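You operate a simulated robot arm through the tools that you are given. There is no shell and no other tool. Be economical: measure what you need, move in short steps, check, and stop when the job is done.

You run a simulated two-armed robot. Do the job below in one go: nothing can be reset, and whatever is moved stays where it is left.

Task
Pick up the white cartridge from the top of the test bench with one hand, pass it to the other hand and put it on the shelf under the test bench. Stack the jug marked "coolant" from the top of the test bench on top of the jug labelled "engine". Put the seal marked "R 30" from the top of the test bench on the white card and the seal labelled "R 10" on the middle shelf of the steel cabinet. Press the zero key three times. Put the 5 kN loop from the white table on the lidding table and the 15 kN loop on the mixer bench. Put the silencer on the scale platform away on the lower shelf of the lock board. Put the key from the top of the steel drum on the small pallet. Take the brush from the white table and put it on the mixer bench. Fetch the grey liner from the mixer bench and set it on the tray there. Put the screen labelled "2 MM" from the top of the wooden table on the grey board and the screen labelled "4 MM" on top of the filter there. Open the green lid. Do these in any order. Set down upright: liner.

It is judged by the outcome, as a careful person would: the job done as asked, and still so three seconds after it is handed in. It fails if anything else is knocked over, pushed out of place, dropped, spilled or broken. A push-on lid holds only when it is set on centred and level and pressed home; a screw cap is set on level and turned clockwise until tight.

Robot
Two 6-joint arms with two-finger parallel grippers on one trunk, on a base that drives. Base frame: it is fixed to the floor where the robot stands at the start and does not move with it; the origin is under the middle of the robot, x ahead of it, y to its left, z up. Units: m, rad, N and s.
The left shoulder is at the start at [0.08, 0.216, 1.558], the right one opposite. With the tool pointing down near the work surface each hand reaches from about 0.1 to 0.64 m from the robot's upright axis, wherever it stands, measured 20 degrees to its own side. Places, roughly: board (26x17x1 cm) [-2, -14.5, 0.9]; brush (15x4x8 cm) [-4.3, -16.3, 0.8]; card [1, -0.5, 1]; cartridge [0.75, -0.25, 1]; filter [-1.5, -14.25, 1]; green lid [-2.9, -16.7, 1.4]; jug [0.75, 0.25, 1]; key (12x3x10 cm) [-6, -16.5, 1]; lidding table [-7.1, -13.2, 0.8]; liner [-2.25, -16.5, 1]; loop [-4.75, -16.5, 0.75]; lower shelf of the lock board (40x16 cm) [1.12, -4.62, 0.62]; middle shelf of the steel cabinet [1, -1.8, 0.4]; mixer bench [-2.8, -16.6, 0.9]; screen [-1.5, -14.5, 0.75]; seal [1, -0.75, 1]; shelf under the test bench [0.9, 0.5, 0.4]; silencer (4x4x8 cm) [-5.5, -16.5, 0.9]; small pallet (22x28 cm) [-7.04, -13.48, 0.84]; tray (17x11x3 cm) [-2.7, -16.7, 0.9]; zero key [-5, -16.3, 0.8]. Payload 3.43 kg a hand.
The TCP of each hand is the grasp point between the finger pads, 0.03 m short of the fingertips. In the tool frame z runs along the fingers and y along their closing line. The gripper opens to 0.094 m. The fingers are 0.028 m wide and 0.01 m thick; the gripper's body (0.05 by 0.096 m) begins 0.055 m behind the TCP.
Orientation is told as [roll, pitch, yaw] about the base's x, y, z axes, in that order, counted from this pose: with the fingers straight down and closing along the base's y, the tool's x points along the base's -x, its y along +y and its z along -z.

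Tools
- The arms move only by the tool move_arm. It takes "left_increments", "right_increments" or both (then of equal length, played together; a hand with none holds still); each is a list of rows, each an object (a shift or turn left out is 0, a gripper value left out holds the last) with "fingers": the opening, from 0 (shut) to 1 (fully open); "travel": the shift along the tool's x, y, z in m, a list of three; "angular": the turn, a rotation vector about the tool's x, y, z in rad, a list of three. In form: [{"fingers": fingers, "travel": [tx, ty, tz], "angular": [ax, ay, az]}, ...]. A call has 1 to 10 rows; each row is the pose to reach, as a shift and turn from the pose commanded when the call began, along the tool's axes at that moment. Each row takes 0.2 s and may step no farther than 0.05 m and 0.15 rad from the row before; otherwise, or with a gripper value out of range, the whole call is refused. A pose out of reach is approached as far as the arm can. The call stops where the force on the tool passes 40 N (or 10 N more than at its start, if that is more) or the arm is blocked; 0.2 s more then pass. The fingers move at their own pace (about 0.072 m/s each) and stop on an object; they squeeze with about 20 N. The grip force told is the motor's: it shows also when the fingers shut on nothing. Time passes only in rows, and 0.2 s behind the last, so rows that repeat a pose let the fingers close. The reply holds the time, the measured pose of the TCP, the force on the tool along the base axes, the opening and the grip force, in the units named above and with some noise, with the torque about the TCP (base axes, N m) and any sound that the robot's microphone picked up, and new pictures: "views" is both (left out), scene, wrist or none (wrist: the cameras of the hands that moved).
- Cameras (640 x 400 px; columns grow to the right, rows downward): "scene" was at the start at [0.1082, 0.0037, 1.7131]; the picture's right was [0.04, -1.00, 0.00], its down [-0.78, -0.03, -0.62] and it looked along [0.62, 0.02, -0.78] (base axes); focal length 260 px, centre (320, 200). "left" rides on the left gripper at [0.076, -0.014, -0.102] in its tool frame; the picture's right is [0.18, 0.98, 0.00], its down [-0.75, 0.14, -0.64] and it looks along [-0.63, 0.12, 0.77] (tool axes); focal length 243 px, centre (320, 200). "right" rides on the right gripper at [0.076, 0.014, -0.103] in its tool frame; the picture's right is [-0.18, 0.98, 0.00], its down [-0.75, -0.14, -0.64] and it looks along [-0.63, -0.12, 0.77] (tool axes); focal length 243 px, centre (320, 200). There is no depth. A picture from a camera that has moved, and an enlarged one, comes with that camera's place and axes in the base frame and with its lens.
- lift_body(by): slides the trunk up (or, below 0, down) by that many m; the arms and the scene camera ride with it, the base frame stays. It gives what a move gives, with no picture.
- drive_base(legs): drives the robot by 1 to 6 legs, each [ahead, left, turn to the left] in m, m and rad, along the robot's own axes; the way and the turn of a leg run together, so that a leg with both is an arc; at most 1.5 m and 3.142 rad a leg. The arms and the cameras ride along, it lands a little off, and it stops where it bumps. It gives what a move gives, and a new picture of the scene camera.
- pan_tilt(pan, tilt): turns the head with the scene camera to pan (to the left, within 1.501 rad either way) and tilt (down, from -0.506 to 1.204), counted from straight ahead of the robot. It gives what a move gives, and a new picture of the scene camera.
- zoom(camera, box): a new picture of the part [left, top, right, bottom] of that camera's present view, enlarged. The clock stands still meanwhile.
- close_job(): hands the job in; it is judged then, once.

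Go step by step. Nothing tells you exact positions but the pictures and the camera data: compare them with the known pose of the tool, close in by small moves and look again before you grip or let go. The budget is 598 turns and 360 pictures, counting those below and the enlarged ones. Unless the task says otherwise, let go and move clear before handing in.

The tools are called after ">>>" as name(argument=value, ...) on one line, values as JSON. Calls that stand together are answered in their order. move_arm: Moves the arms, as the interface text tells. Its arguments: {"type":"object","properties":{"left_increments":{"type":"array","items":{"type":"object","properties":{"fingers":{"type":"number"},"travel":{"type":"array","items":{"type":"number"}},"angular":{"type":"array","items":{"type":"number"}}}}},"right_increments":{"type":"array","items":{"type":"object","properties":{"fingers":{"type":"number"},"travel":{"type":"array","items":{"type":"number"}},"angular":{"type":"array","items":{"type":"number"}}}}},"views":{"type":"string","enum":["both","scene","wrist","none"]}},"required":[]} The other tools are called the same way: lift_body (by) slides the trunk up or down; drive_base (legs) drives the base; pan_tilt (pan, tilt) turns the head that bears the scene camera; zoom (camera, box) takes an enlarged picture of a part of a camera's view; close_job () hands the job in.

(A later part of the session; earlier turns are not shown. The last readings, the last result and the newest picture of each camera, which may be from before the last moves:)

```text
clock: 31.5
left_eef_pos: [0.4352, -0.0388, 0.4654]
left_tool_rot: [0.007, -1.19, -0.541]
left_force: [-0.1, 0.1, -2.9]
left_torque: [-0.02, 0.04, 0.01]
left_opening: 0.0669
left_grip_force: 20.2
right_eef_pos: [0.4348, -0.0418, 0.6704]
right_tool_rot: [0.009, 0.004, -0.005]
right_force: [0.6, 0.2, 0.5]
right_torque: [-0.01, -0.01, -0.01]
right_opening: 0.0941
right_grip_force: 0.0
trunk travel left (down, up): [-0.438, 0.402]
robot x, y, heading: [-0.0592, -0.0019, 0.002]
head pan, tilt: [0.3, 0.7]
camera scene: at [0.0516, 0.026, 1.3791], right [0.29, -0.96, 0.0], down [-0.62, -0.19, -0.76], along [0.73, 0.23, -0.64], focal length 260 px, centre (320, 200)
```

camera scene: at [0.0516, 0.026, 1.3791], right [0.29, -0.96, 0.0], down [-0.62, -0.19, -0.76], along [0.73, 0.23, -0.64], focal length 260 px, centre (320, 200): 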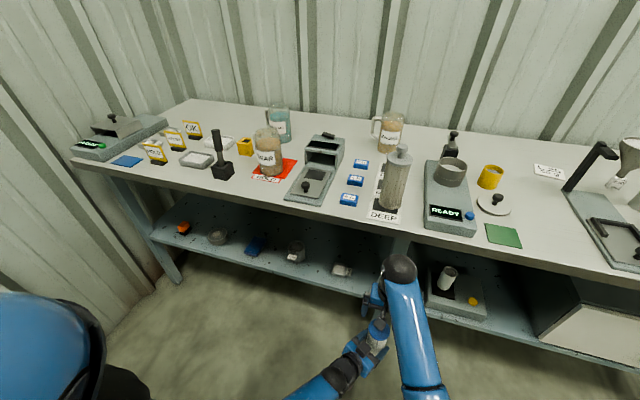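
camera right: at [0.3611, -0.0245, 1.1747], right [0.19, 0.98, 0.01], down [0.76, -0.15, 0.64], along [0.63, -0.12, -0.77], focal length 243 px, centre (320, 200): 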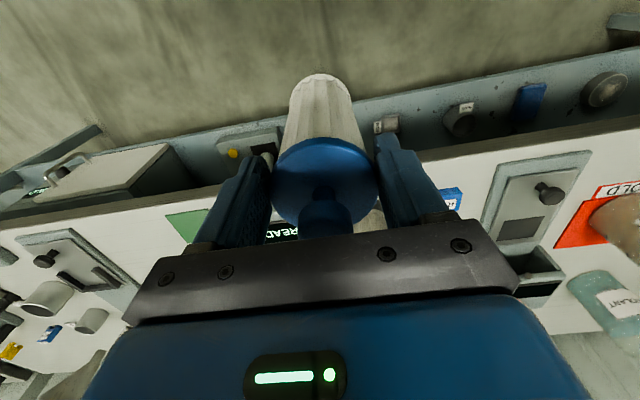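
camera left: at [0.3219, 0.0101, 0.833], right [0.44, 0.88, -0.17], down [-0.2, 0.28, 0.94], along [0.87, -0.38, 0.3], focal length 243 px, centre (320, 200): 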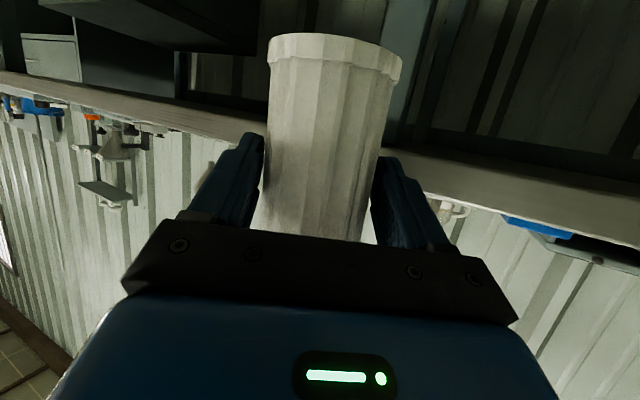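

Shelf seen with five small items in a row at x≈0.735. Zooming to find a clear gap.

>>> zoom(camera="scene", box=[220, 200, 420, 325])

```text
3.20 times, centred on (320, 262) of scene
camera zoom: at [0.0516, 0.026, 1.3791], right [0.29, -0.96, 0.0], down [-0.62, -0.19, -0.76], along [0.73, 0.23, -0.64], focal length 832 px, centre (320, 0)
```

zoom: 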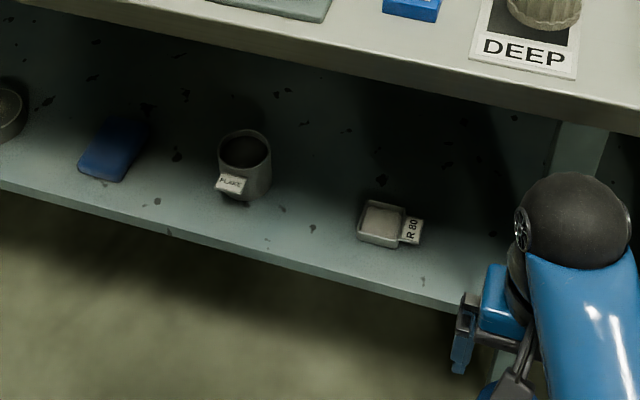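

I'll use the gap at y≈0.25 between the FLAKE cup and the R80 pan. First stow right arm and yaw the left hand forward while raising it.

>>> move_arm(left_increments=[{"travel": [-0.006, 0.019, -0.011], "angular": [-0.05, 0, -0.02]}, {"travel": [-0.013, 0.037, -0.022], "angular": [-0.1, 0, -0.04]}, {"travel": [-0.019, 0.056, -0.033], "angular": [-0.15, 0, -0.06]}, {"travel": [-0.026, 0.075, -0.044], "angular": [-0.2, 0, -0.08]}, {"travel": [-0.032, 0.094, -0.055], "angular": [-0.25, 0, -0.1]}, {"travel": [-0.038, 0.112, -0.065], "angular": [-0.3, 0, -0.12]}, {"travel": [-0.045, 0.131, -0.076], "angular": [-0.35, 0, -0.14]}, {"travel": [-0.051, 0.15, -0.087], "angular": [-0.4, 0, -0.16]}, {"travel": [-0.058, 0.168, -0.098], "angular": [-0.45, 0, -0.18]}, {"travel": [-0.064, 0.187, -0.109], "angular": [-0.5, 0, -0.2]}], right_increments=[{"travel": [0.0, -0.03, 0]}, {"travel": [0.0, -0.06, 0]}, {"travel": [0.02, -0.09, 0]}, {"travel": [0.04, -0.12, 0]}, {"travel": [0.06, -0.15, 0]}, {"travel": [0.08, -0.18, 0]}, {"travel": [0.1, -0.21, 0]}, {"travel": [0.12, -0.24, 0.0]}, {"travel": [0.14, -0.27, 0.01]}, {"travel": [0.16, -0.3, 0.02]}], views="scene")

```text
clock: 33.7
left_eef_pos: [0.4638, 0.1624, 0.5669]
left_tool_rot: [0.008, -1.193, -0.002]
left_force: [0.0, -0.4, -2.6]
left_torque: [-0.01, 0.0, 0.0]
left_opening: 0.0669
left_grip_force: 20.0
right_eef_pos: [0.2729, -0.3411, 0.6382]
right_tool_rot: [0.007, -0.003, -0.004]
right_force: [0.4, -0.6, -0.5]
right_torque: [-0.01, 0.03, 0.05]
right_opening: 0.0938
right_grip_force: 0.1
right hand out of reach, approached as far as the arm can: row 1, 2, 3, 4, 5, 6, 7, 8, 9, 10
trunk travel left (down, up): [-0.438, 0.402]
robot x, y, heading: [-0.0647, 0.0027, 0.003]
head pan, tilt: [0.3, 0.7]
camera scene: at [0.0513, 0.0258, 1.3792], right [0.3, -0.96, 0.0], down [-0.62, -0.19, -0.76], along [0.73, 0.23, -0.64], focal length 260 px, centre (320, 200)
```

scene: 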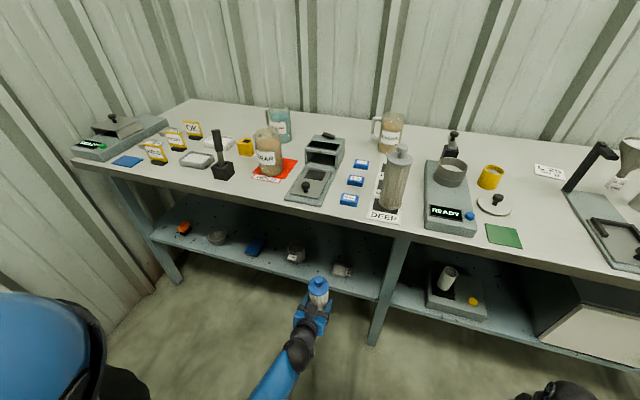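

Driving left 0.09 and forward 0.2 to bring the cartridge in above the shelf gap.

>>> drive_base(legs=[[0, 0.09, 0], [0.2, 0, 0]])

```text
clock: 36.0
left_eef_pos: [0.6644, 0.2529, 0.5656]
left_tool_rot: [0.005, -1.192, -0.002]
left_force: [-0.1, -0.1, -2.4]
left_torque: [-0.02, 0.02, 0.01]
left_opening: 0.0668
left_grip_force: 20.4
right_eef_pos: [0.475, -0.2493, 0.6386]
right_tool_rot: [0.007, 0.0, -0.004]
right_force: [-0.1, -0.2, -0.4]
right_torque: [0.0, 0.0, 0.03]
right_opening: 0.0941
right_grip_force: 0.0
trunk travel left (down, up): [-0.438, 0.402]
robot x, y, heading: [0.1405, 0.0923, 0.003]
head pan, tilt: [0.3, 0.7]
camera scene: at [0.2531, 0.118, 1.3791], right [0.3, -0.96, 0.0], down [-0.62, -0.19, -0.76], along [0.73, 0.23, -0.64], focal length 260 px, centre (320, 200)
```

scene: 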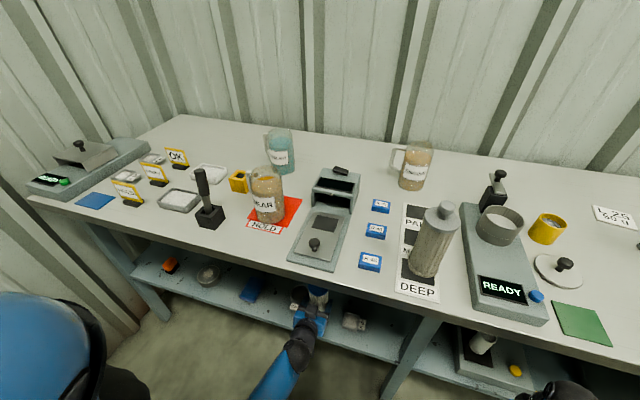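

Now reach 8 cm further forward and look from the left wrist and scene zoom.

>>> move_arm(left_increments=[{"travel": [-0.015, 0, 0.037]}, {"travel": [-0.029, 0, 0.074]}], views="wrist")

>>> zoom(camera="scene", box=[220, 250, 420, 375])

```text
clock: 36.6
left_eef_pos: [0.7476, 0.2531, 0.566]
left_tool_rot: [0.008, -1.191, -0.004]
left_force: [0.2, 0.1, -2.3]
left_torque: [0.01, 0.02, 0.0]
left_opening: 0.067
left_grip_force: 19.9
right_eef_pos: [0.4766, -0.2492, 0.6381]
right_tool_rot: [0.007, 0.002, -0.004]
right_force: [0.4, -1.0, -0.3]
right_torque: [0.04, -0.01, 0.05]
right_opening: 0.0939
right_grip_force: 0.0
trunk travel left (down, up): [-0.438, 0.402]
robot x, y, heading: [0.1411, 0.0925, 0.007]
head pan, tilt: [0.3, 0.7]
camera left: at [0.6249, 0.2367, 0.5331], right [-0.07, 0.98, -0.17], down [-0.32, 0.14, 0.94], along [0.95, 0.12, 0.3], focal length 243 px, centre (320, 200)
```

left: 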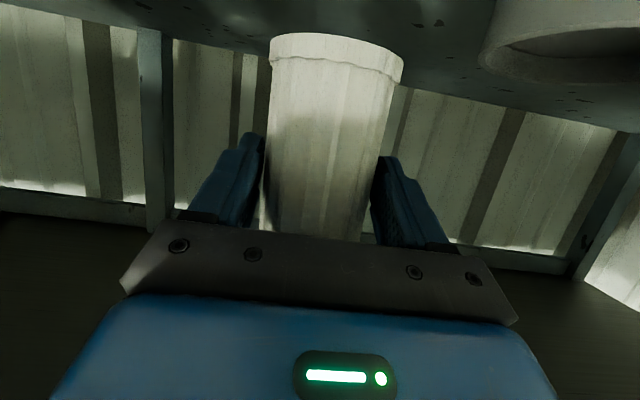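

```text
3.20 times, centred on (320, 312) of scene
camera zoom: at [0.2543, 0.1177, 1.379], right [0.3, -0.96, 0.0], down [-0.62, -0.19, -0.76], along [0.73, 0.23, -0.65], focal length 832 px, centre (320, -160)
```

zoom: 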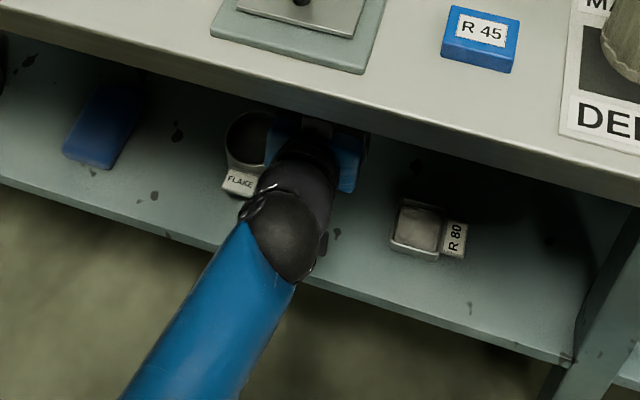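

Centre the cartridge in the gap (y≈0.243) and lower until contact.

>>> move_arm(left_increments=[{"travel": [0, -0.01, 0]}, {"travel": [0.028, -0.01, 0.011]}, {"travel": [0.056, -0.01, 0.022]}, {"travel": [0.074, -0.01, 0.03]}], views="wrist")

```text
clock: 37.6
left_eef_pos: [0.7478, 0.2427, 0.4883]
left_tool_rot: [0.009, -1.199, -0.002]
left_force: [2.3, -0.1, 11.1]
left_torque: [0.06, 0.11, -0.01]
left_opening: 0.0667
left_grip_force: 20.6
right_eef_pos: [0.4739, -0.2479, 0.6385]
right_tool_rot: [0.01, -0.001, -0.003]
right_force: [-0.4, 0.4, -0.4]
right_torque: [0.02, -0.02, 0.05]
right_opening: 0.0938
right_grip_force: 0.0
trunk travel left (down, up): [-0.438, 0.402]
robot x, y, heading: [0.1396, 0.0913, -0.003]
head pan, tilt: [0.3, 0.7]
camera left: at [0.6257, 0.2276, 0.455], right [-0.07, 0.98, -0.17], down [-0.33, 0.14, 0.94], along [0.94, 0.12, 0.31], focal length 243 px, centre (320, 200)
```

left: 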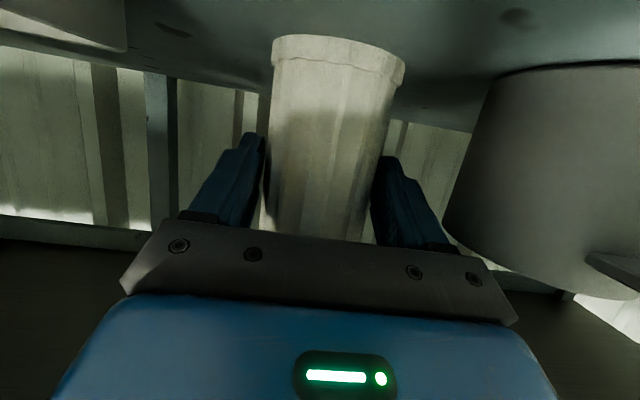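

It touched down (≈11 N). Open slightly (cup is near on the left side) and withdraw straight back.

>>> move_arm(left_increments=[{"fingers": 0.82}, {"fingers": 0.82}, {"fingers": 0.82}], views="none")

>>> move_arm(left_increments=[{"travel": [0.0, 0, -0.03]}, {"travel": [0.01, 0, -0.07]}, {"travel": [0.02, 0, -0.11]}, {"travel": [0.02, 0, -0.15]}], views="wrist")

```text
clock: 38.4
left_eef_pos: [0.7472, 0.2437, 0.4851]
left_tool_rot: [0.006, -1.192, -0.001]
left_force: [0.7, -1.0, 0.5]
left_torque: [0.01, -0.02, -0.01]
left_opening: 0.0769
left_grip_force: 0.2
right_eef_pos: [0.4749, -0.2467, 0.6379]
right_tool_rot: [0.008, 0.0, -0.005]
right_force: [-0.5, -0.1, 0.2]
right_torque: [-0.02, -0.01, 0.0]
right_opening: 0.0941
right_grip_force: 0.0
trunk travel left (down, up): [-0.438, 0.402]
robot x, y, heading: [0.1382, 0.0924, -0.001]
head pan, tilt: [0.3, 0.7]
```

```text
clock: 39.4
left_eef_pos: [0.5982, 0.2432, 0.522]
left_tool_rot: [0.006, -1.192, 0.0]
left_force: [-0.9, 0.5, 0.0]
left_torque: [0.01, 0.02, 0.01]
left_opening: 0.077
left_grip_force: 0.0
right_eef_pos: [0.4746, -0.249, 0.6388]
right_tool_rot: [0.006, -0.003, -0.004]
right_force: [-0.4, 0.6, -1.2]
right_torque: [0.01, 0.03, 0.03]
right_opening: 0.0938
right_grip_force: 0.1
trunk travel left (down, up): [-0.438, 0.402]
robot x, y, heading: [0.1417, 0.0915, -0.001]
head pan, tilt: [0.3, 0.7]
camera left: at [0.4757, 0.2259, 0.488], right [-0.07, 0.98, -0.17], down [-0.32, 0.14, 0.94], along [0.94, 0.12, 0.3], focal length 243 px, centre (320, 200)
```

left: 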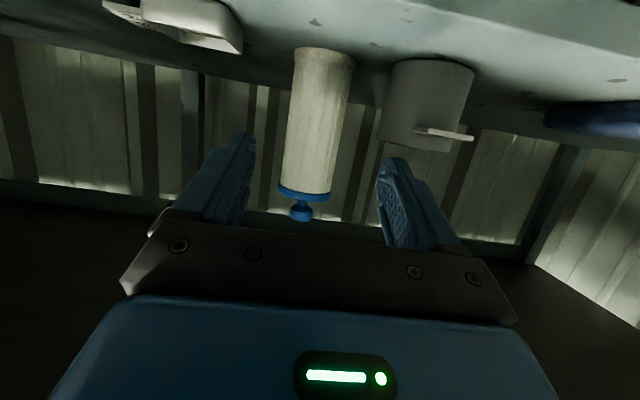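

Cartridge stands well on the shelf. Next the jugs: back off, raise the trunk.

>>> drive_base(legs=[[-0.35, 0, 0]])

>>> lift_body(by=0.4)

>>> move_arm(left_increments=[{"travel": [0, 0.03, -0.01], "fingers": 1.0}, {"travel": [0, 0.06, -0.02]}, {"travel": [0, 0.09, -0.04]}, {"travel": [0, 0.12, -0.06]}, {"travel": [0, 0.15, -0.08]}, {"travel": [0, 0.18, -0.1]}, {"travel": [0, 0.21, -0.12]}, {"travel": [0, 0.24, -0.14]}], right_increments=[{"travel": [0, 0, 0], "angular": [0, -0.12, 0]}, {"travel": [0, 0, 0], "angular": [0, -0.24, 0]}, {"travel": [-0.01, 0, 0], "angular": [0, -0.36, 0]}, {"travel": [-0.02, 0, 0], "angular": [0, -0.48, 0]}, {"travel": [-0.03, 0, 0], "angular": [0, -0.6, 0]}, {"travel": [-0.04, 0, 0], "angular": [0, -0.72, 0]}, {"travel": [-0.05, 0, 0], "angular": [0, -0.84, 0]}, {"travel": [-0.06, 0, 0], "angular": [0, -0.96, 0]}], views="none")

```text
clock: 41.7
left_eef_pos: [0.2504, 0.2385, 0.5207]
left_tool_rot: [0.006, -1.192, -0.01]
left_force: [-0.4, -0.2, -0.2]
left_torque: [0.01, 0.0, 0.04]
left_opening: 0.0771
left_grip_force: 0.0
right_eef_pos: [0.1205, -0.2509, 0.6379]
right_tool_rot: [0.007, -0.002, -0.013]
right_force: [0.6, -0.1, 0.9]
right_torque: [0.03, -0.02, 0.0]
right_opening: 0.0941
right_grip_force: 0.1
trunk travel left (down, up): [-0.438, 0.402]
robot x, y, heading: [-0.2148, 0.0941, -0.009]
head pan, tilt: [0.3, 0.7]
camera scene: at [-0.0988, 0.1184, 1.3792], right [0.29, -0.96, 0.0], down [-0.62, -0.18, -0.76], along [0.73, 0.22, -0.64], focal length 260 px, centre (320, 200)
```

scene: 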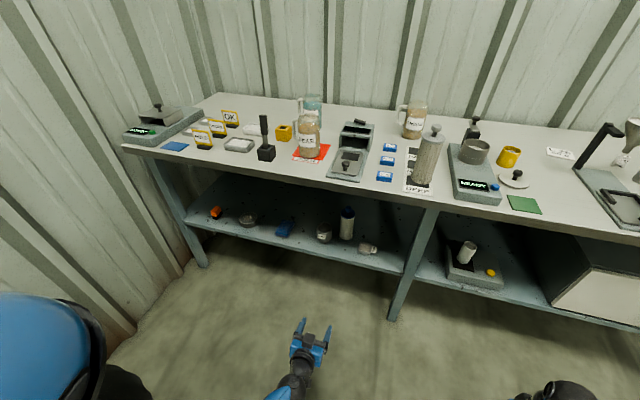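

```text
clock: 45.5
left_eef_pos: [0.25, 0.2392, 0.9197]
left_tool_rot: [0.005, -1.193, -0.01]
left_force: [0.2, 0.3, -0.3]
left_torque: [0.01, -0.01, -0.01]
left_opening: 0.0772
left_grip_force: 0.0
right_eef_pos: [0.1214, -0.25, 1.0381]
right_tool_rot: [0.007, 0.0, -0.015]
right_force: [-0.1, 0.3, -0.3]
right_torque: [0.0, -0.03, 0.01]
right_opening: 0.0942
right_grip_force: 0.1
trunk travel left (down, up): [-0.838, 0.002]
robot x, y, heading: [-0.2112, 0.0943, -0.015]
head pan, tilt: [0.3, 0.7]
```

```text
clock: 46.8
left_eef_pos: [0.194, 0.3026, 0.9532]
left_tool_rot: [0.03, -1.202, -0.333]
left_force: [0.1, -0.2, 1.3]
left_torque: [-0.02, 0.0, -0.02]
left_opening: 0.0939
left_grip_force: 0.1
right_eef_pos: [0.1909, -0.2533, 1.0667]
right_tool_rot: [-0.057, -0.69, 0.081]
right_force: [0.1, -0.9, 0.8]
right_torque: [-0.04, 0.0, -0.02]
right_opening: 0.094
right_grip_force: 0.0
trunk travel left (down, up): [-0.838, 0.002]
robot x, y, heading: [-0.2125, 0.0933, -0.015]
head pan, tilt: [0.3, 0.7]
stopped in row 6 (left hand): the arm was blocked; the commanded pose is now the measured one
```

Left blocked while sweeping aside; return it to tool-down pose, while the right hand continues to pitch/yaw.

>>> move_arm(left_increments=[{"travel": [-0.008, 0.02, -0.007], "angular": [0, 0.12, 0]}, {"travel": [-0.016, 0.04, -0.014], "angular": [0, 0.24, 0]}, {"travel": [-0.024, 0.06, -0.021], "angular": [0, 0.36, 0]}, {"travel": [-0.032, 0.08, -0.028], "angular": [0, 0.48, 0]}, {"travel": [-0.04, 0.1, -0.035], "angular": [0, 0.6, 0]}, {"travel": [-0.048, 0.12, -0.042], "angular": [0, 0.72, 0]}, {"travel": [-0.056, 0.14, -0.049], "angular": [0, 0.84, 0]}, {"travel": [-0.064, 0.16, -0.056], "angular": [0, 0.96, 0]}, {"travel": [-0.072, 0.18, -0.063], "angular": [0, 1.08, 0]}, {"travel": [-0.08, 0.2, -0.07], "angular": [0, 1.2, 0]}], views="none")

>>> move_arm(right_increments=[{"travel": [-0.001, 0.02, 0.008], "angular": [-0.06, -0.03, -0.05]}, {"travel": [-0.003, 0.04, 0.015], "angular": [-0.12, -0.06, -0.1]}, {"travel": [-0.004, 0.06, 0.023], "angular": [-0.18, -0.09, -0.15]}, {"travel": [-0.006, 0.08, 0.031], "angular": [-0.24, -0.12, -0.2]}, {"travel": [-0.007, 0.1, 0.038], "angular": [-0.3, -0.15, -0.25]}, {"travel": [-0.008, 0.12, 0.046], "angular": [-0.36, -0.18, -0.3]}, {"travel": [-0.01, 0.14, 0.054], "angular": [-0.42, -0.21, -0.35]}, {"travel": [-0.011, 0.16, 0.062], "angular": [-0.48, -0.24, -0.4]}, {"travel": [-0.013, 0.18, 0.07], "angular": [-0.54, -0.27, -0.45]}, {"travel": [-0.014, 0.2, 0.077], "angular": [-0.6, -0.31, -0.5]}], views="scene")

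```text
clock: 49.0
left_eef_pos: [0.2176, 0.5062, 1.0516]
left_tool_rot: [0.008, 0.001, -0.301]
left_force: [-0.1, -0.1, -0.2]
left_torque: [0.02, 0.0, 0.03]
left_opening: 0.094
left_grip_force: 0.1
right_eef_pos: [0.1903, -0.2558, 1.0682]
right_tool_rot: [-0.06, -0.691, 0.078]
right_force: [-0.1, 0.3, 0.4]
right_torque: [0.0, 0.01, 0.03]
right_opening: 0.094
right_grip_force: 0.0
trunk travel left (down, up): [-0.838, 0.002]
robot x, y, heading: [-0.2121, 0.088, -0.01]
head pan, tilt: [0.3, 0.7]
```

```text
clock: 51.2
left_eef_pos: [0.2176, 0.5043, 1.0519]
left_tool_rot: [0.009, -0.001, -0.3]
left_force: [-1.0, -0.3, -0.1]
left_torque: [-0.02, 0.01, 0.0]
left_opening: 0.0939
left_grip_force: 0.0
right_eef_pos: [0.2424, -0.0554, 1.0038]
right_tool_rot: [-0.025, -0.992, 0.838]
right_force: [0.3, -0.3, -1.1]
right_torque: [0.0, 0.01, -0.04]
right_opening: 0.094
right_grip_force: 0.1
trunk travel left (down, up): [-0.838, 0.002]
robot x, y, heading: [-0.209, 0.0962, -0.008]
head pan, tilt: [0.3, 0.7]
camera scene: at [-0.0976, 0.1185, 1.7791], right [0.29, -0.96, 0.0], down [-0.62, -0.18, -0.76], along [0.73, 0.22, -0.64], focal length 260 px, centre (320, 200)
```

scene: 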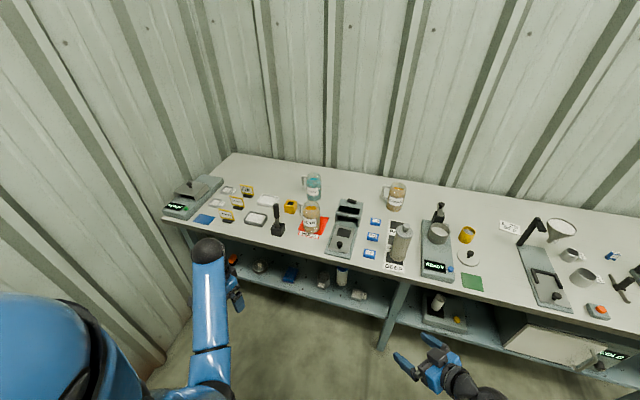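

Right hand is set (pitch −1, yaw 0.84). Raise it 10 cm, then drive left and forward towards the coolant jug.

>>> move_arm(right_increments=[{"travel": [-0.028, 0, -0.018]}, {"travel": [-0.056, 0, -0.036]}, {"travel": [-0.084, 0, -0.055]}], left_increments=[{"travel": [0, 0.01, -0.01]}, {"travel": [0, 0.02, -0.02]}, {"travel": [0, 0.03, -0.03]}], views="none")

>>> drive_base(legs=[[0, 0.34, 0], [0.46, 0, 0]])

```text
clock: 52.0
left_eef_pos: [0.2333, 0.541, 1.0639]
left_tool_rot: [0.011, -0.005, -0.3]
left_force: [-0.6, -0.3, 0.0]
left_torque: [0.03, 0.02, 0.01]
left_opening: 0.0942
left_grip_force: 0.1
left hand out of reach, approached as far as the arm can: row 1, 2, 3
right_eef_pos: [0.2419, -0.0533, 1.1063]
right_tool_rot: [-0.026, -0.991, 0.836]
right_force: [-0.5, 0.0, 0.1]
right_torque: [-0.03, -0.01, 0.0]
right_opening: 0.094
right_grip_force: 0.0
trunk travel left (down, up): [-0.838, 0.002]
robot x, y, heading: [-0.2131, 0.0934, -0.008]
head pan, tilt: [0.3, 0.7]
```

```text
clock: 56.6
left_eef_pos: [0.7122, 0.8512, 1.0649]
left_tool_rot: [0.013, -0.005, -0.319]
left_force: [1.0, 0.4, 0.0]
left_torque: [0.03, 0.03, 0.0]
left_opening: 0.0939
left_grip_force: 0.1
right_eef_pos: [0.7072, 0.2579, 1.1061]
right_tool_rot: [-0.027, -0.992, 0.818]
right_force: [0.1, 0.1, -0.1]
right_torque: [-0.02, 0.01, -0.03]
right_opening: 0.0943
right_grip_force: 0.1
trunk travel left (down, up): [-0.838, 0.002]
robot x, y, heading: [0.2591, 0.4155, -0.028]
head pan, tilt: [0.3, 0.7]
camera scene: at [0.3697, 0.4377, 1.7794], right [0.27, -0.96, 0.0], down [-0.62, -0.17, -0.77], along [0.74, 0.2, -0.64], focal length 260 px, centre (320, 200)
```

scene: 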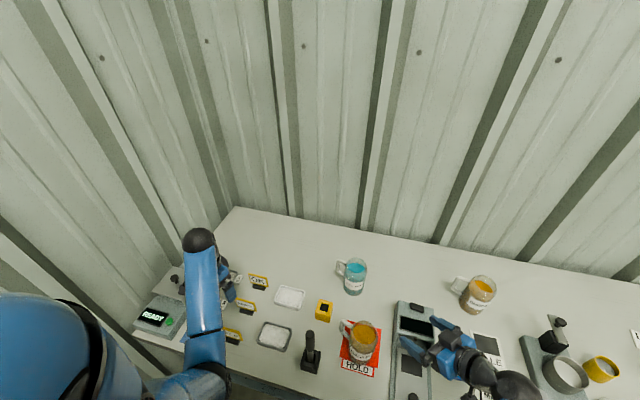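

>>> zoom(camera="scene", box=[310, 240, 430, 315])

>>> zoom(camera="right", box=[0, 0, 640, 400])

```text
5.33 times, centred on (370, 278) of scene
camera zoom: at [0.3697, 0.4377, 1.7794], right [0.27, -0.96, 0.0], down [-0.62, -0.17, -0.77], along [0.74, 0.2, -0.64], focal length 1388 px, centre (53, -213)
```

zoom: 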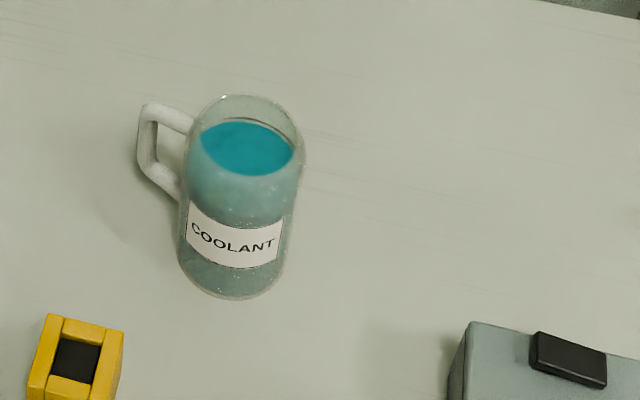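

```text
1.00 times, centred on (320, 200) of right (not enlarged: the box is as wide or as high as the picture)
camera zoom: at [0.6089, 0.1781, 1.0997], right [-0.63, 0.76, 0.14], down [0.0, -0.18, 0.98], along [0.78, 0.62, 0.11], focal length 243 px, centre (320, 200)
```

zoom: 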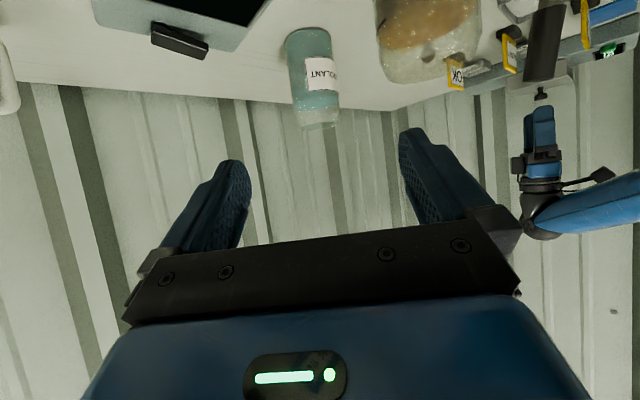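

Coolant jug at (0.912,0.457), Ø≈0.078, top 1.05, handle toward +y. I drive 0.13 forward, then yaw the right hand to ~1.1 and set up the pre-grasp.

>>> drive_base(legs=[[0.13, 0, 0.02]])

```text
clock: 57.9
left_eef_pos: [0.8319, 0.8587, 1.0655]
left_tool_rot: [0.014, -0.009, -0.3]
left_force: [0.7, 0.0, -0.5]
left_torque: [-0.01, -0.02, -0.02]
left_opening: 0.0939
left_grip_force: 0.0
right_eef_pos: [0.8396, 0.2657, 1.1081]
right_tool_rot: [-0.03, -0.996, 0.84]
right_force: [-0.3, -0.4, 0.1]
right_torque: [-0.04, -0.01, -0.03]
right_opening: 0.0943
right_grip_force: 0.1
trunk travel left (down, up): [-0.838, 0.002]
robot x, y, heading: [0.3905, 0.4107, -0.01]
head pan, tilt: [0.3, 0.7]
camera scene: at [0.4978, 0.4367, 1.7798], right [0.29, -0.96, 0.0], down [-0.61, -0.18, -0.77], along [0.74, 0.22, -0.64], focal length 260 px, centre (320, 200)
```

scene: 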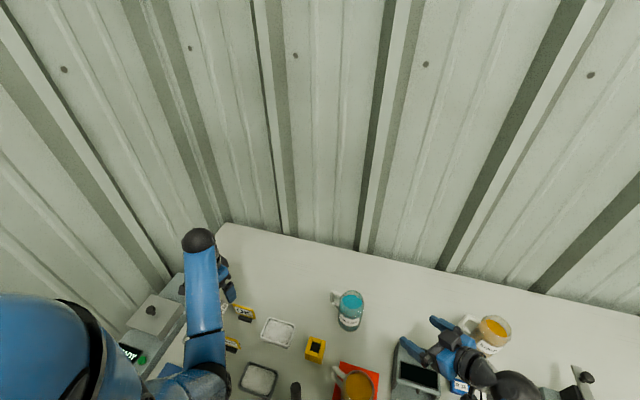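

>>> move_arm(right_increments=[{"travel": [-0.001, 0.011, 0.02], "angular": [-0.055, 0, -0.035]}, {"travel": [-0.002, 0.022, 0.045], "angular": [-0.11, 0, -0.07]}, {"travel": [-0.003, 0.034, 0.07], "angular": [-0.165, 0, -0.105]}, {"travel": [-0.003, 0.0455, 0.1], "angular": [-0.218, 0, -0.141]}], views="both")

```text
clock: 58.9
left_eef_pos: [0.8384, 0.8595, 1.0631]
left_tool_rot: [0.012, -0.002, -0.301]
left_force: [1.8, -1.1, 0.0]
left_torque: [0.02, 0.02, -0.01]
left_opening: 0.0941
left_grip_force: 0.0
right_eef_pos: [0.8752, 0.3571, 1.0492]
right_tool_rot: [-0.017, -0.989, 1.091]
right_force: [-0.6, -0.5, 0.0]
right_torque: [-0.01, 0.03, 0.02]
right_opening: 0.094
right_grip_force: 0.1
trunk travel left (down, up): [-0.838, 0.002]
robot x, y, heading: [0.3879, 0.4089, -0.01]
head pan, tilt: [0.3, 0.7]
camera scene: at [0.5087, 0.4375, 1.7789], right [0.29, -0.96, 0.0], down [-0.62, -0.18, -0.76], along [0.73, 0.22, -0.65], focal length 260 px, centre (320, 200)
camera right: at [0.8027, 0.2521, 1.0437], right [-0.82, 0.56, 0.14], down [0.06, -0.17, 0.98], along [0.57, 0.81, 0.11], focal length 243 px, centre (320, 200)
```

scene: 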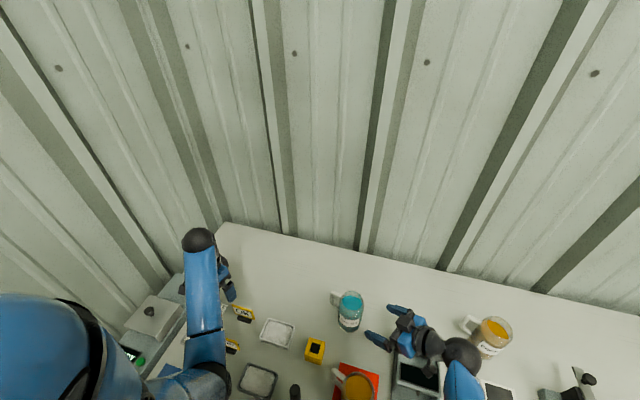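
right: 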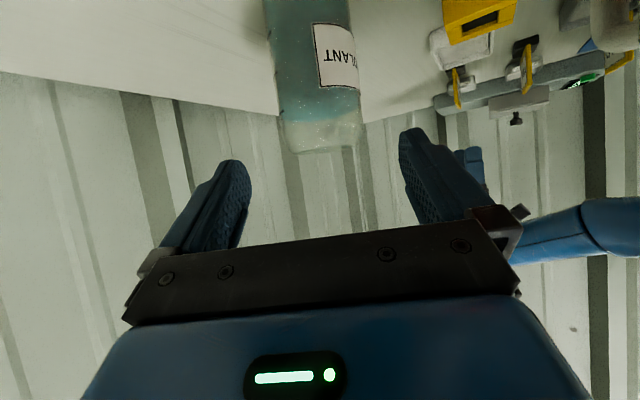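

The wrist view says the jug is laterally on the approach axis and the table is a bit lower (~0.86). I advance most of the way and look.

>>> move_arm(right_increments=[{"travel": [0.019, 0, 0.02]}, {"travel": [0.019, 0, 0.06]}, {"travel": [0.019, 0, 0.085]}], views="wrist")

```text
clock: 59.7
left_eef_pos: [0.8374, 0.8599, 1.0654]
left_tool_rot: [0.01, -0.002, -0.3]
left_force: [0.2, 0.5, -0.7]
left_torque: [0.0, 0.02, -0.03]
left_opening: 0.0939
left_grip_force: 0.0
right_eef_pos: [0.8991, 0.4131, 0.9878]
right_tool_rot: [-0.022, -0.988, 1.093]
right_force: [0.4, 0.0, -0.5]
right_torque: [-0.02, 0.01, -0.01]
right_opening: 0.094
right_grip_force: 0.1
trunk travel left (down, up): [-0.838, 0.002]
robot x, y, heading: [0.3925, 0.4123, -0.013]
head pan, tilt: [0.3, 0.7]
camera right: at [0.8275, 0.3085, 0.9813], right [-0.82, 0.56, 0.14], down [0.06, -0.17, 0.98], along [0.57, 0.81, 0.11], focal length 243 px, centre (320, 200)
```

right: 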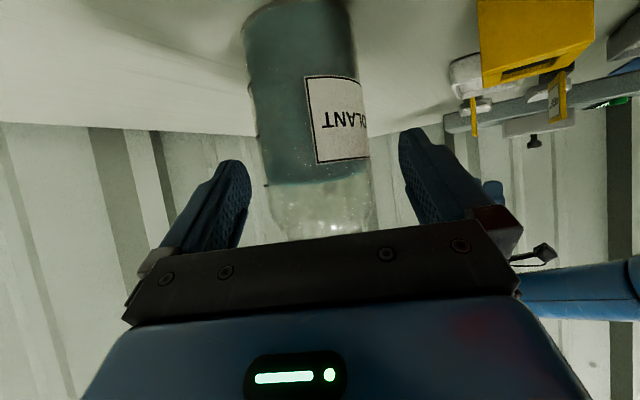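

>>> move_arm(right_increments=[{"travel": [0, -0.002, 0.03]}, {"travel": [0, -0.002, 0.055]}], views="wrist")

```text
clock: 60.1
left_eef_pos: [0.8327, 0.8559, 1.0673]
left_tool_rot: [0.012, -0.007, -0.301]
left_force: [0.5, 0.1, 0.0]
left_torque: [0.01, 0.05, 0.0]
left_opening: 0.0941
left_grip_force: 0.2
right_eef_pos: [0.9094, 0.4256, 0.9814]
right_tool_rot: [-0.035, -0.996, 1.097]
right_force: [-18.5, -8.9, 33.0]
right_torque: [-4.56, 3.21, -1.61]
right_opening: 0.094
right_grip_force: 0.2
trunk travel left (down, up): [-0.838, 0.002]
robot x, y, heading: [0.3923, 0.4116, -0.016]
head pan, tilt: [0.3, 0.7]
stopped in row 2 (right hand): the force on the tool passed its limit at 95 N (the readings are from after the stop); the commanded pose is now the measured one
camera right: at [0.8379, 0.3225, 0.9739], right [-0.82, 0.56, 0.14], down [0.05, -0.17, 0.98], along [0.58, 0.81, 0.12], focal length 243 px, centre (320, 200)
```

right: 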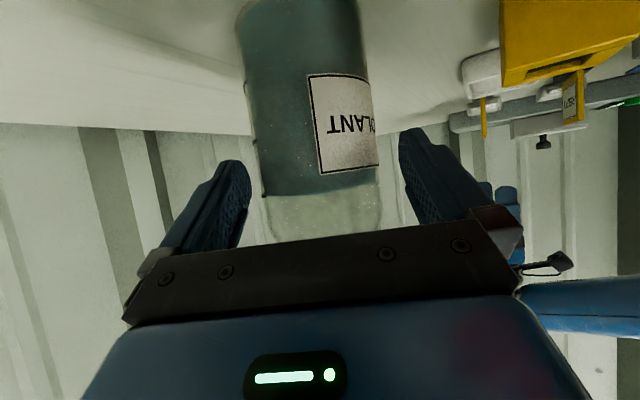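

The underside of the hand touched the balance hood. I retreat upward right away and check.

>>> move_arm(right_increments=[{"travel": [-0.012, 0, -0.012]}, {"travel": [-0.035, 0, -0.03]}], views="both")

```text
clock: 60.7
left_eef_pos: [0.8351, 0.8576, 1.0655]
left_tool_rot: [0.013, -0.004, -0.303]
left_force: [-1.0, 0.1, 0.5]
left_torque: [0.01, -0.05, 0.01]
left_opening: 0.094
left_grip_force: 0.1
right_eef_pos: [0.9095, 0.4232, 1.0246]
right_tool_rot: [-0.029, -0.994, 1.097]
right_force: [-0.4, 0.1, -0.1]
right_torque: [0.0, -0.01, -0.05]
right_opening: 0.094
right_grip_force: 0.0
trunk travel left (down, up): [-0.838, 0.002]
robot x, y, heading: [0.3917, 0.4136, -0.015]
head pan, tilt: [0.3, 0.7]
camera scene: at [0.5021, 0.4354, 1.7793], right [0.28, -0.96, 0.0], down [-0.62, -0.18, -0.77], along [0.73, 0.22, -0.64], focal length 260 px, centre (320, 200)
camera right: at [0.8368, 0.3177, 1.0175], right [-0.82, 0.56, 0.14], down [0.05, -0.17, 0.98], along [0.57, 0.81, 0.11], focal length 243 px, centre (320, 200)
```

scene: 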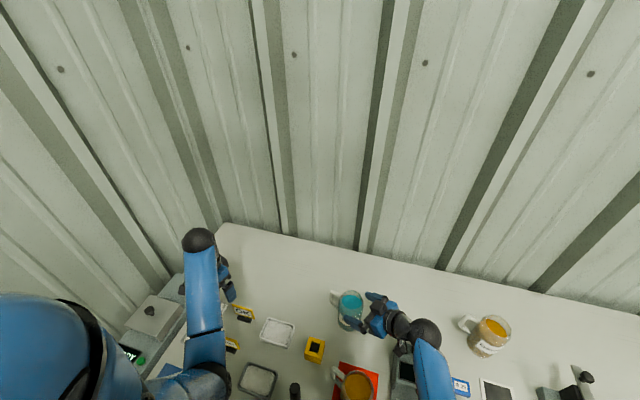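
right: 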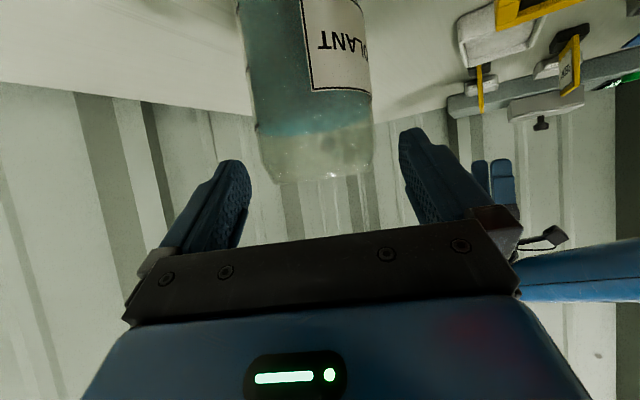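

Use a steeper tool so the wrist stays above the hood: back off, rotate, and test the stacking height reach.

>>> move_arm(right_increments=[{"travel": [-0.02, 0, -0.04], "angular": [0, 0.1, 0]}, {"travel": [-0.05, 0, -0.06], "angular": [0, 0.2, 0]}, {"travel": [-0.08, 0, -0.07], "angular": [0, 0.3, 0]}, {"travel": [-0.1, 0, -0.08], "angular": [0, 0.39, 0]}], views="both")

```text
clock: 61.7
left_eef_pos: [0.8376, 0.8595, 1.0637]
left_tool_rot: [0.011, -0.003, -0.302]
left_force: [-0.1, -0.2, 0.0]
left_torque: [-0.04, 0.01, 0.0]
left_opening: 0.0942
left_grip_force: 0.0
right_eef_pos: [0.9033, 0.4171, 1.1495]
right_tool_rot: [-0.017, -0.598, 1.081]
right_force: [0.0, -0.2, -0.8]
right_torque: [-0.02, 0.01, -0.02]
right_opening: 0.0939
right_grip_force: 0.1
trunk travel left (down, up): [-0.838, 0.002]
robot x, y, heading: [0.3868, 0.4114, -0.012]
head pan, tilt: [0.3, 0.7]
camera scene: at [0.5064, 0.4375, 1.779], right [0.28, -0.96, 0.0], down [-0.62, -0.18, -0.76], along [0.73, 0.22, -0.65], focal length 260 px, centre (320, 200)
camera right: at [0.8345, 0.3176, 1.1915], right [-0.79, 0.61, 0.09], down [0.24, 0.17, 0.96], along [0.56, 0.78, -0.28], focal length 243 px, centre (320, 200)
```

scene: 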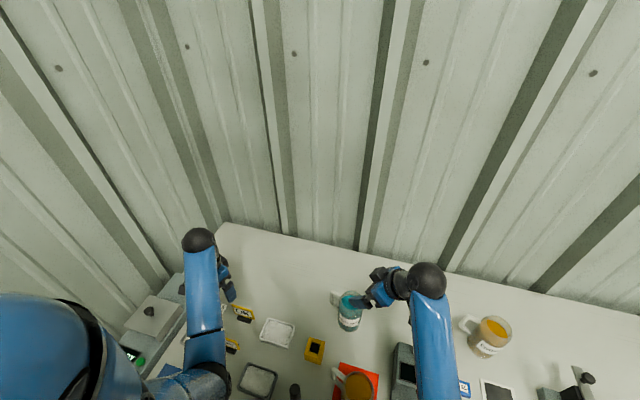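
right: 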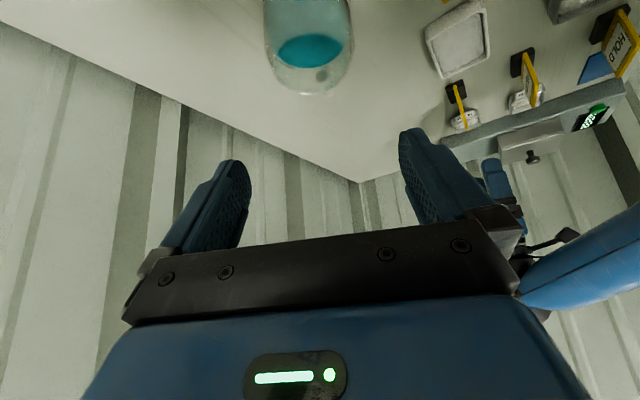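

>>> zoom(camera="right", box=[220, 0, 420, 125])

```text
3.20 times, centred on (320, 62) of right
camera zoom: at [0.8345, 0.3176, 1.1915], right [-0.79, 0.61, 0.09], down [0.24, 0.17, 0.96], along [0.56, 0.78, -0.28], focal length 776 px, centre (320, 640)
```

zoom: 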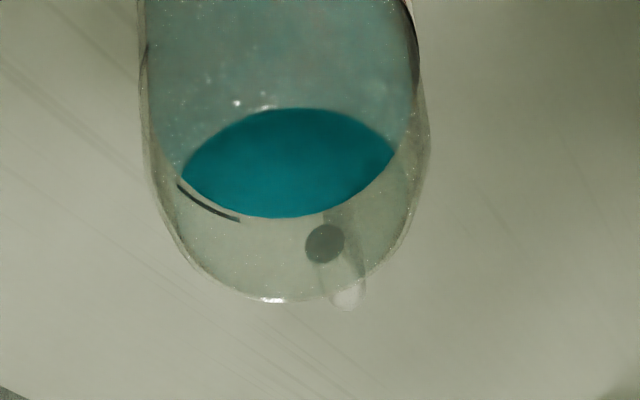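

Jug axis is (0.931,0.456), rim 1.015, and the handle lies on the far side — ideal. Approach along the tool axis.

>>> move_arm(right_increments=[{"travel": [0.028, -0.002, 0.0]}, {"travel": [0.055, -0.004, 0.02]}, {"travel": [0.055, -0.004, 0.06]}, {"travel": [0.055, -0.004, 0.1]}], views="wrist")

```text
clock: 62.7
left_eef_pos: [0.8378, 0.859, 1.0637]
left_tool_rot: [0.011, -0.002, -0.301]
left_force: [-1.1, 0.1, 0.5]
left_torque: [-0.01, -0.02, 0.0]
left_opening: 0.0938
left_grip_force: 0.0
right_eef_pos: [0.911, 0.4218, 1.0351]
right_tool_rot: [-0.017, -0.6, 1.082]
right_force: [0.2, 0.6, 0.2]
right_torque: [-0.04, 0.02, -0.01]
right_opening: 0.0941
right_grip_force: 0.1
trunk travel left (down, up): [-0.838, 0.002]
robot x, y, heading: [0.3907, 0.4137, -0.012]
head pan, tilt: [0.3, 0.7]
camera right: at [0.8423, 0.3238, 1.0777], right [-0.79, 0.6, 0.09], down [0.24, 0.17, 0.96], along [0.56, 0.78, -0.27], focal length 243 px, centre (320, 200)
```

right: 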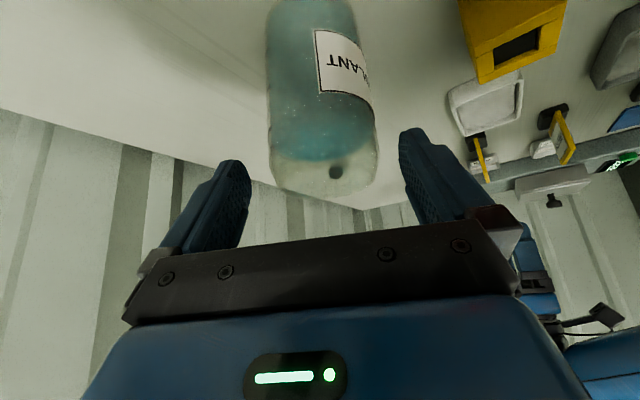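

>>> move_arm(right_increments=[{"travel": [0, 0.001, 0.03]}, {"travel": [0, 0.001, 0.05]}, {"travel": [0, 0.001, 0.063]}], views="wrist")

```text
clock: 63.5
left_eef_pos: [0.8365, 0.8583, 1.0648]
left_tool_rot: [0.012, -0.002, -0.299]
left_force: [0.1, 0.2, 0.3]
left_torque: [0.0, 0.01, 0.02]
left_opening: 0.0941
left_grip_force: 0.1
right_eef_pos: [0.9311, 0.4524, 0.9837]
right_tool_rot: [-0.02, -0.602, 1.084]
right_force: [0.2, -0.4, -0.2]
right_torque: [0.05, 0.0, -0.02]
right_opening: 0.0938
right_grip_force: 0.0
trunk travel left (down, up): [-0.838, 0.002]
robot x, y, heading: [0.3913, 0.4075, -0.012]
head pan, tilt: [0.3, 0.7]
camera right: at [0.8615, 0.3537, 1.0256], right [-0.79, 0.6, 0.09], down [0.23, 0.17, 0.96], along [0.56, 0.78, -0.27], focal length 243 px, centre (320, 200)
```

right: 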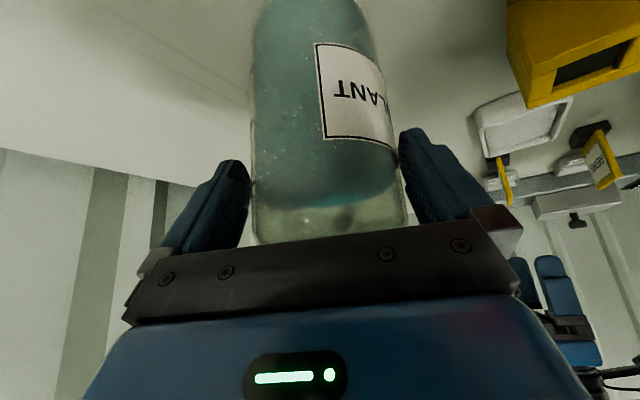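

Jug sits between the fingers. Close.

>>> move_arm(right_increments=[{"fingers": 0.8}, {"fingers": 0.65}, {"fingers": 0.6}, {"fingers": 0.6}], views="wrist")

```text
clock: 64.5
left_eef_pos: [0.8367, 0.8579, 1.065]
left_tool_rot: [0.011, -0.004, -0.302]
left_force: [0.3, 0.2, -0.5]
left_torque: [0.02, 0.03, 0.0]
left_opening: 0.0944
left_grip_force: 0.0
right_eef_pos: [0.93, 0.4516, 0.984]
right_tool_rot: [-0.018, -0.602, 1.082]
right_force: [-2.0, -0.4, 0.7]
right_torque: [-0.01, -0.16, 0.0]
right_opening: 0.0831
right_grip_force: 20.3
trunk travel left (down, up): [-0.838, 0.002]
robot x, y, heading: [0.3924, 0.4103, -0.008]
head pan, tilt: [0.3, 0.7]
camera right: at [0.861, 0.3535, 1.0258], right [-0.79, 0.6, 0.09], down [0.23, 0.17, 0.96], along [0.56, 0.78, -0.27], focal length 243 px, centre (320, 200)
```

right: 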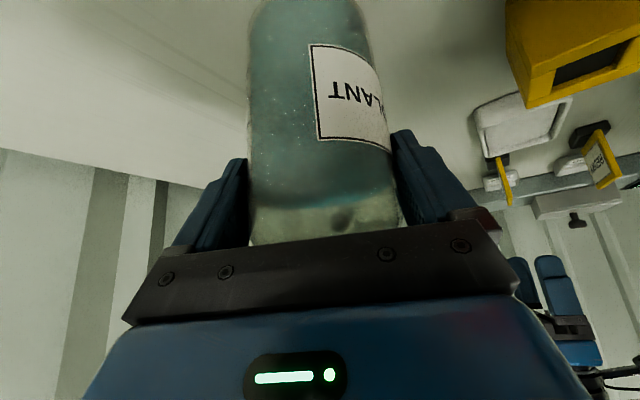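

Gripped at 83 mm. Lift 7 cm gently.

>>> move_arm(right_increments=[{"travel": [-0.006, 0, -0.008]}, {"travel": [-0.017, 0, -0.025]}, {"travel": [-0.034, 0, -0.05]}, {"travel": [-0.051, 0, -0.074]}, {"travel": [-0.068, 0, -0.099]}], views="both")

```text
clock: 65.7
left_eef_pos: [0.8374, 0.8583, 1.0636]
left_tool_rot: [0.01, -0.003, -0.301]
left_force: [0.4, 0.0, 0.0]
left_torque: [-0.02, -0.01, 0.0]
left_opening: 0.0939
left_grip_force: 0.0
right_eef_pos: [0.9274, 0.4529, 1.1044]
right_tool_rot: [-0.016, -0.601, 1.081]
right_force: [0.1, 0.3, -4.8]
right_torque: [0.0, -0.01, 0.01]
right_opening: 0.0781
right_grip_force: 20.1
trunk travel left (down, up): [-0.838, 0.002]
robot x, y, heading: [0.3939, 0.4111, -0.013]
head pan, tilt: [0.3, 0.7]
camera scene: at [0.5053, 0.4367, 1.7791], right [0.28, -0.96, 0.0], down [-0.62, -0.18, -0.76], along [0.73, 0.22, -0.64], focal length 260 px, centre (320, 200)
camera right: at [0.8589, 0.354, 1.1459], right [-0.79, 0.6, 0.09], down [0.24, 0.17, 0.96], along [0.56, 0.78, -0.27], focal length 243 px, centre (320, 200)
```

scene: 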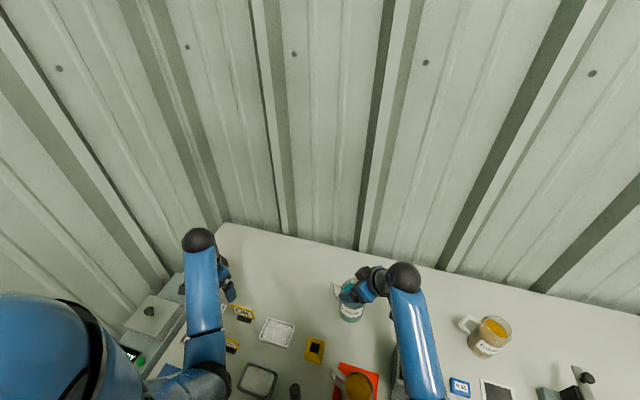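
right: 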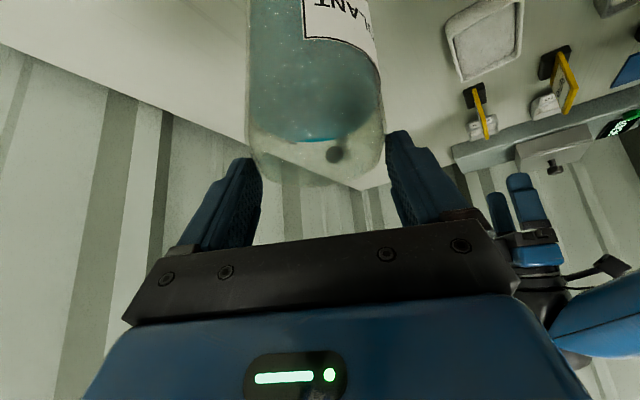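

The jug slipped down in the fingers (rounded shoulder). I'll set it back down gently and regrip lower with a flatter tool.

>>> move_arm(right_increments=[{"travel": [0.014, 0, 0.021]}, {"travel": [0.025, 0, 0.037]}, {"travel": [0.034, 0, 0.05]}, {"travel": [0.039, 0, 0.058]}], views="wrist")

```text
clock: 66.7
left_eef_pos: [0.8363, 0.8577, 1.0656]
left_tool_rot: [0.011, -0.002, -0.303]
left_force: [-0.4, 0.5, 0.4]
left_torque: [-0.01, 0.01, -0.01]
left_opening: 0.0938
left_grip_force: 0.0
right_eef_pos: [0.9296, 0.4518, 1.0351]
right_tool_rot: [-0.02, -0.603, 1.082]
right_force: [-1.0, 0.4, -3.1]
right_torque: [0.0, -0.02, -0.01]
right_opening: 0.0785
right_grip_force: 20.2
trunk travel left (down, up): [-0.838, 0.002]
robot x, y, heading: [0.3919, 0.41, -0.01]
head pan, tilt: [0.3, 0.7]
camera right: at [0.8601, 0.3537, 1.0764], right [-0.79, 0.6, 0.09], down [0.23, 0.17, 0.96], along [0.56, 0.78, -0.27], focal length 243 px, centre (320, 200)
```

right: 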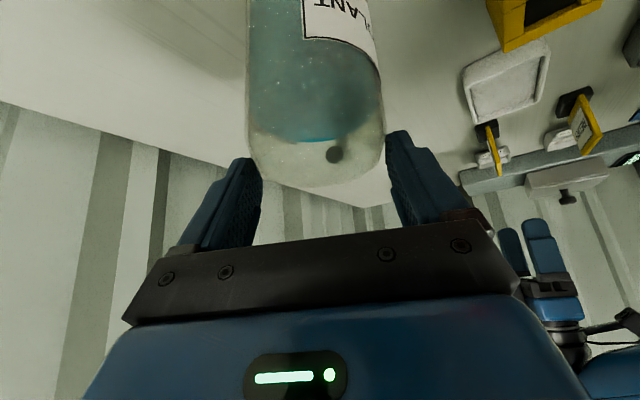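

>>> move_arm(right_increments=[{"travel": [0.005, 0, 0.007]}, {"travel": [0.009, 0, 0.013]}, {"travel": [0.013, 0, 0.019]}], views="none")

```text
clock: 67.4
left_eef_pos: [0.8359, 0.8567, 1.0654]
left_tool_rot: [0.013, -0.004, -0.302]
left_force: [-0.2, 0.5, 0.6]
left_torque: [-0.03, -0.01, 0.01]
left_opening: 0.0941
left_grip_force: 0.0
right_eef_pos: [0.9317, 0.4536, 1.0294]
right_tool_rot: [-0.034, -0.621, 1.089]
right_force: [-8.0, -5.5, 20.7]
right_torque: [-0.11, 0.49, 0.04]
right_opening: 0.0785
right_grip_force: 20.2
trunk travel left (down, up): [-0.838, 0.002]
robot x, y, heading: [0.3918, 0.4091, -0.013]
head pan, tilt: [0.3, 0.7]
stopped in row 3 (right hand): the force on the tool passed its limit at 45 N (the readings are from after the stop); the commanded pose is now the measured one
```

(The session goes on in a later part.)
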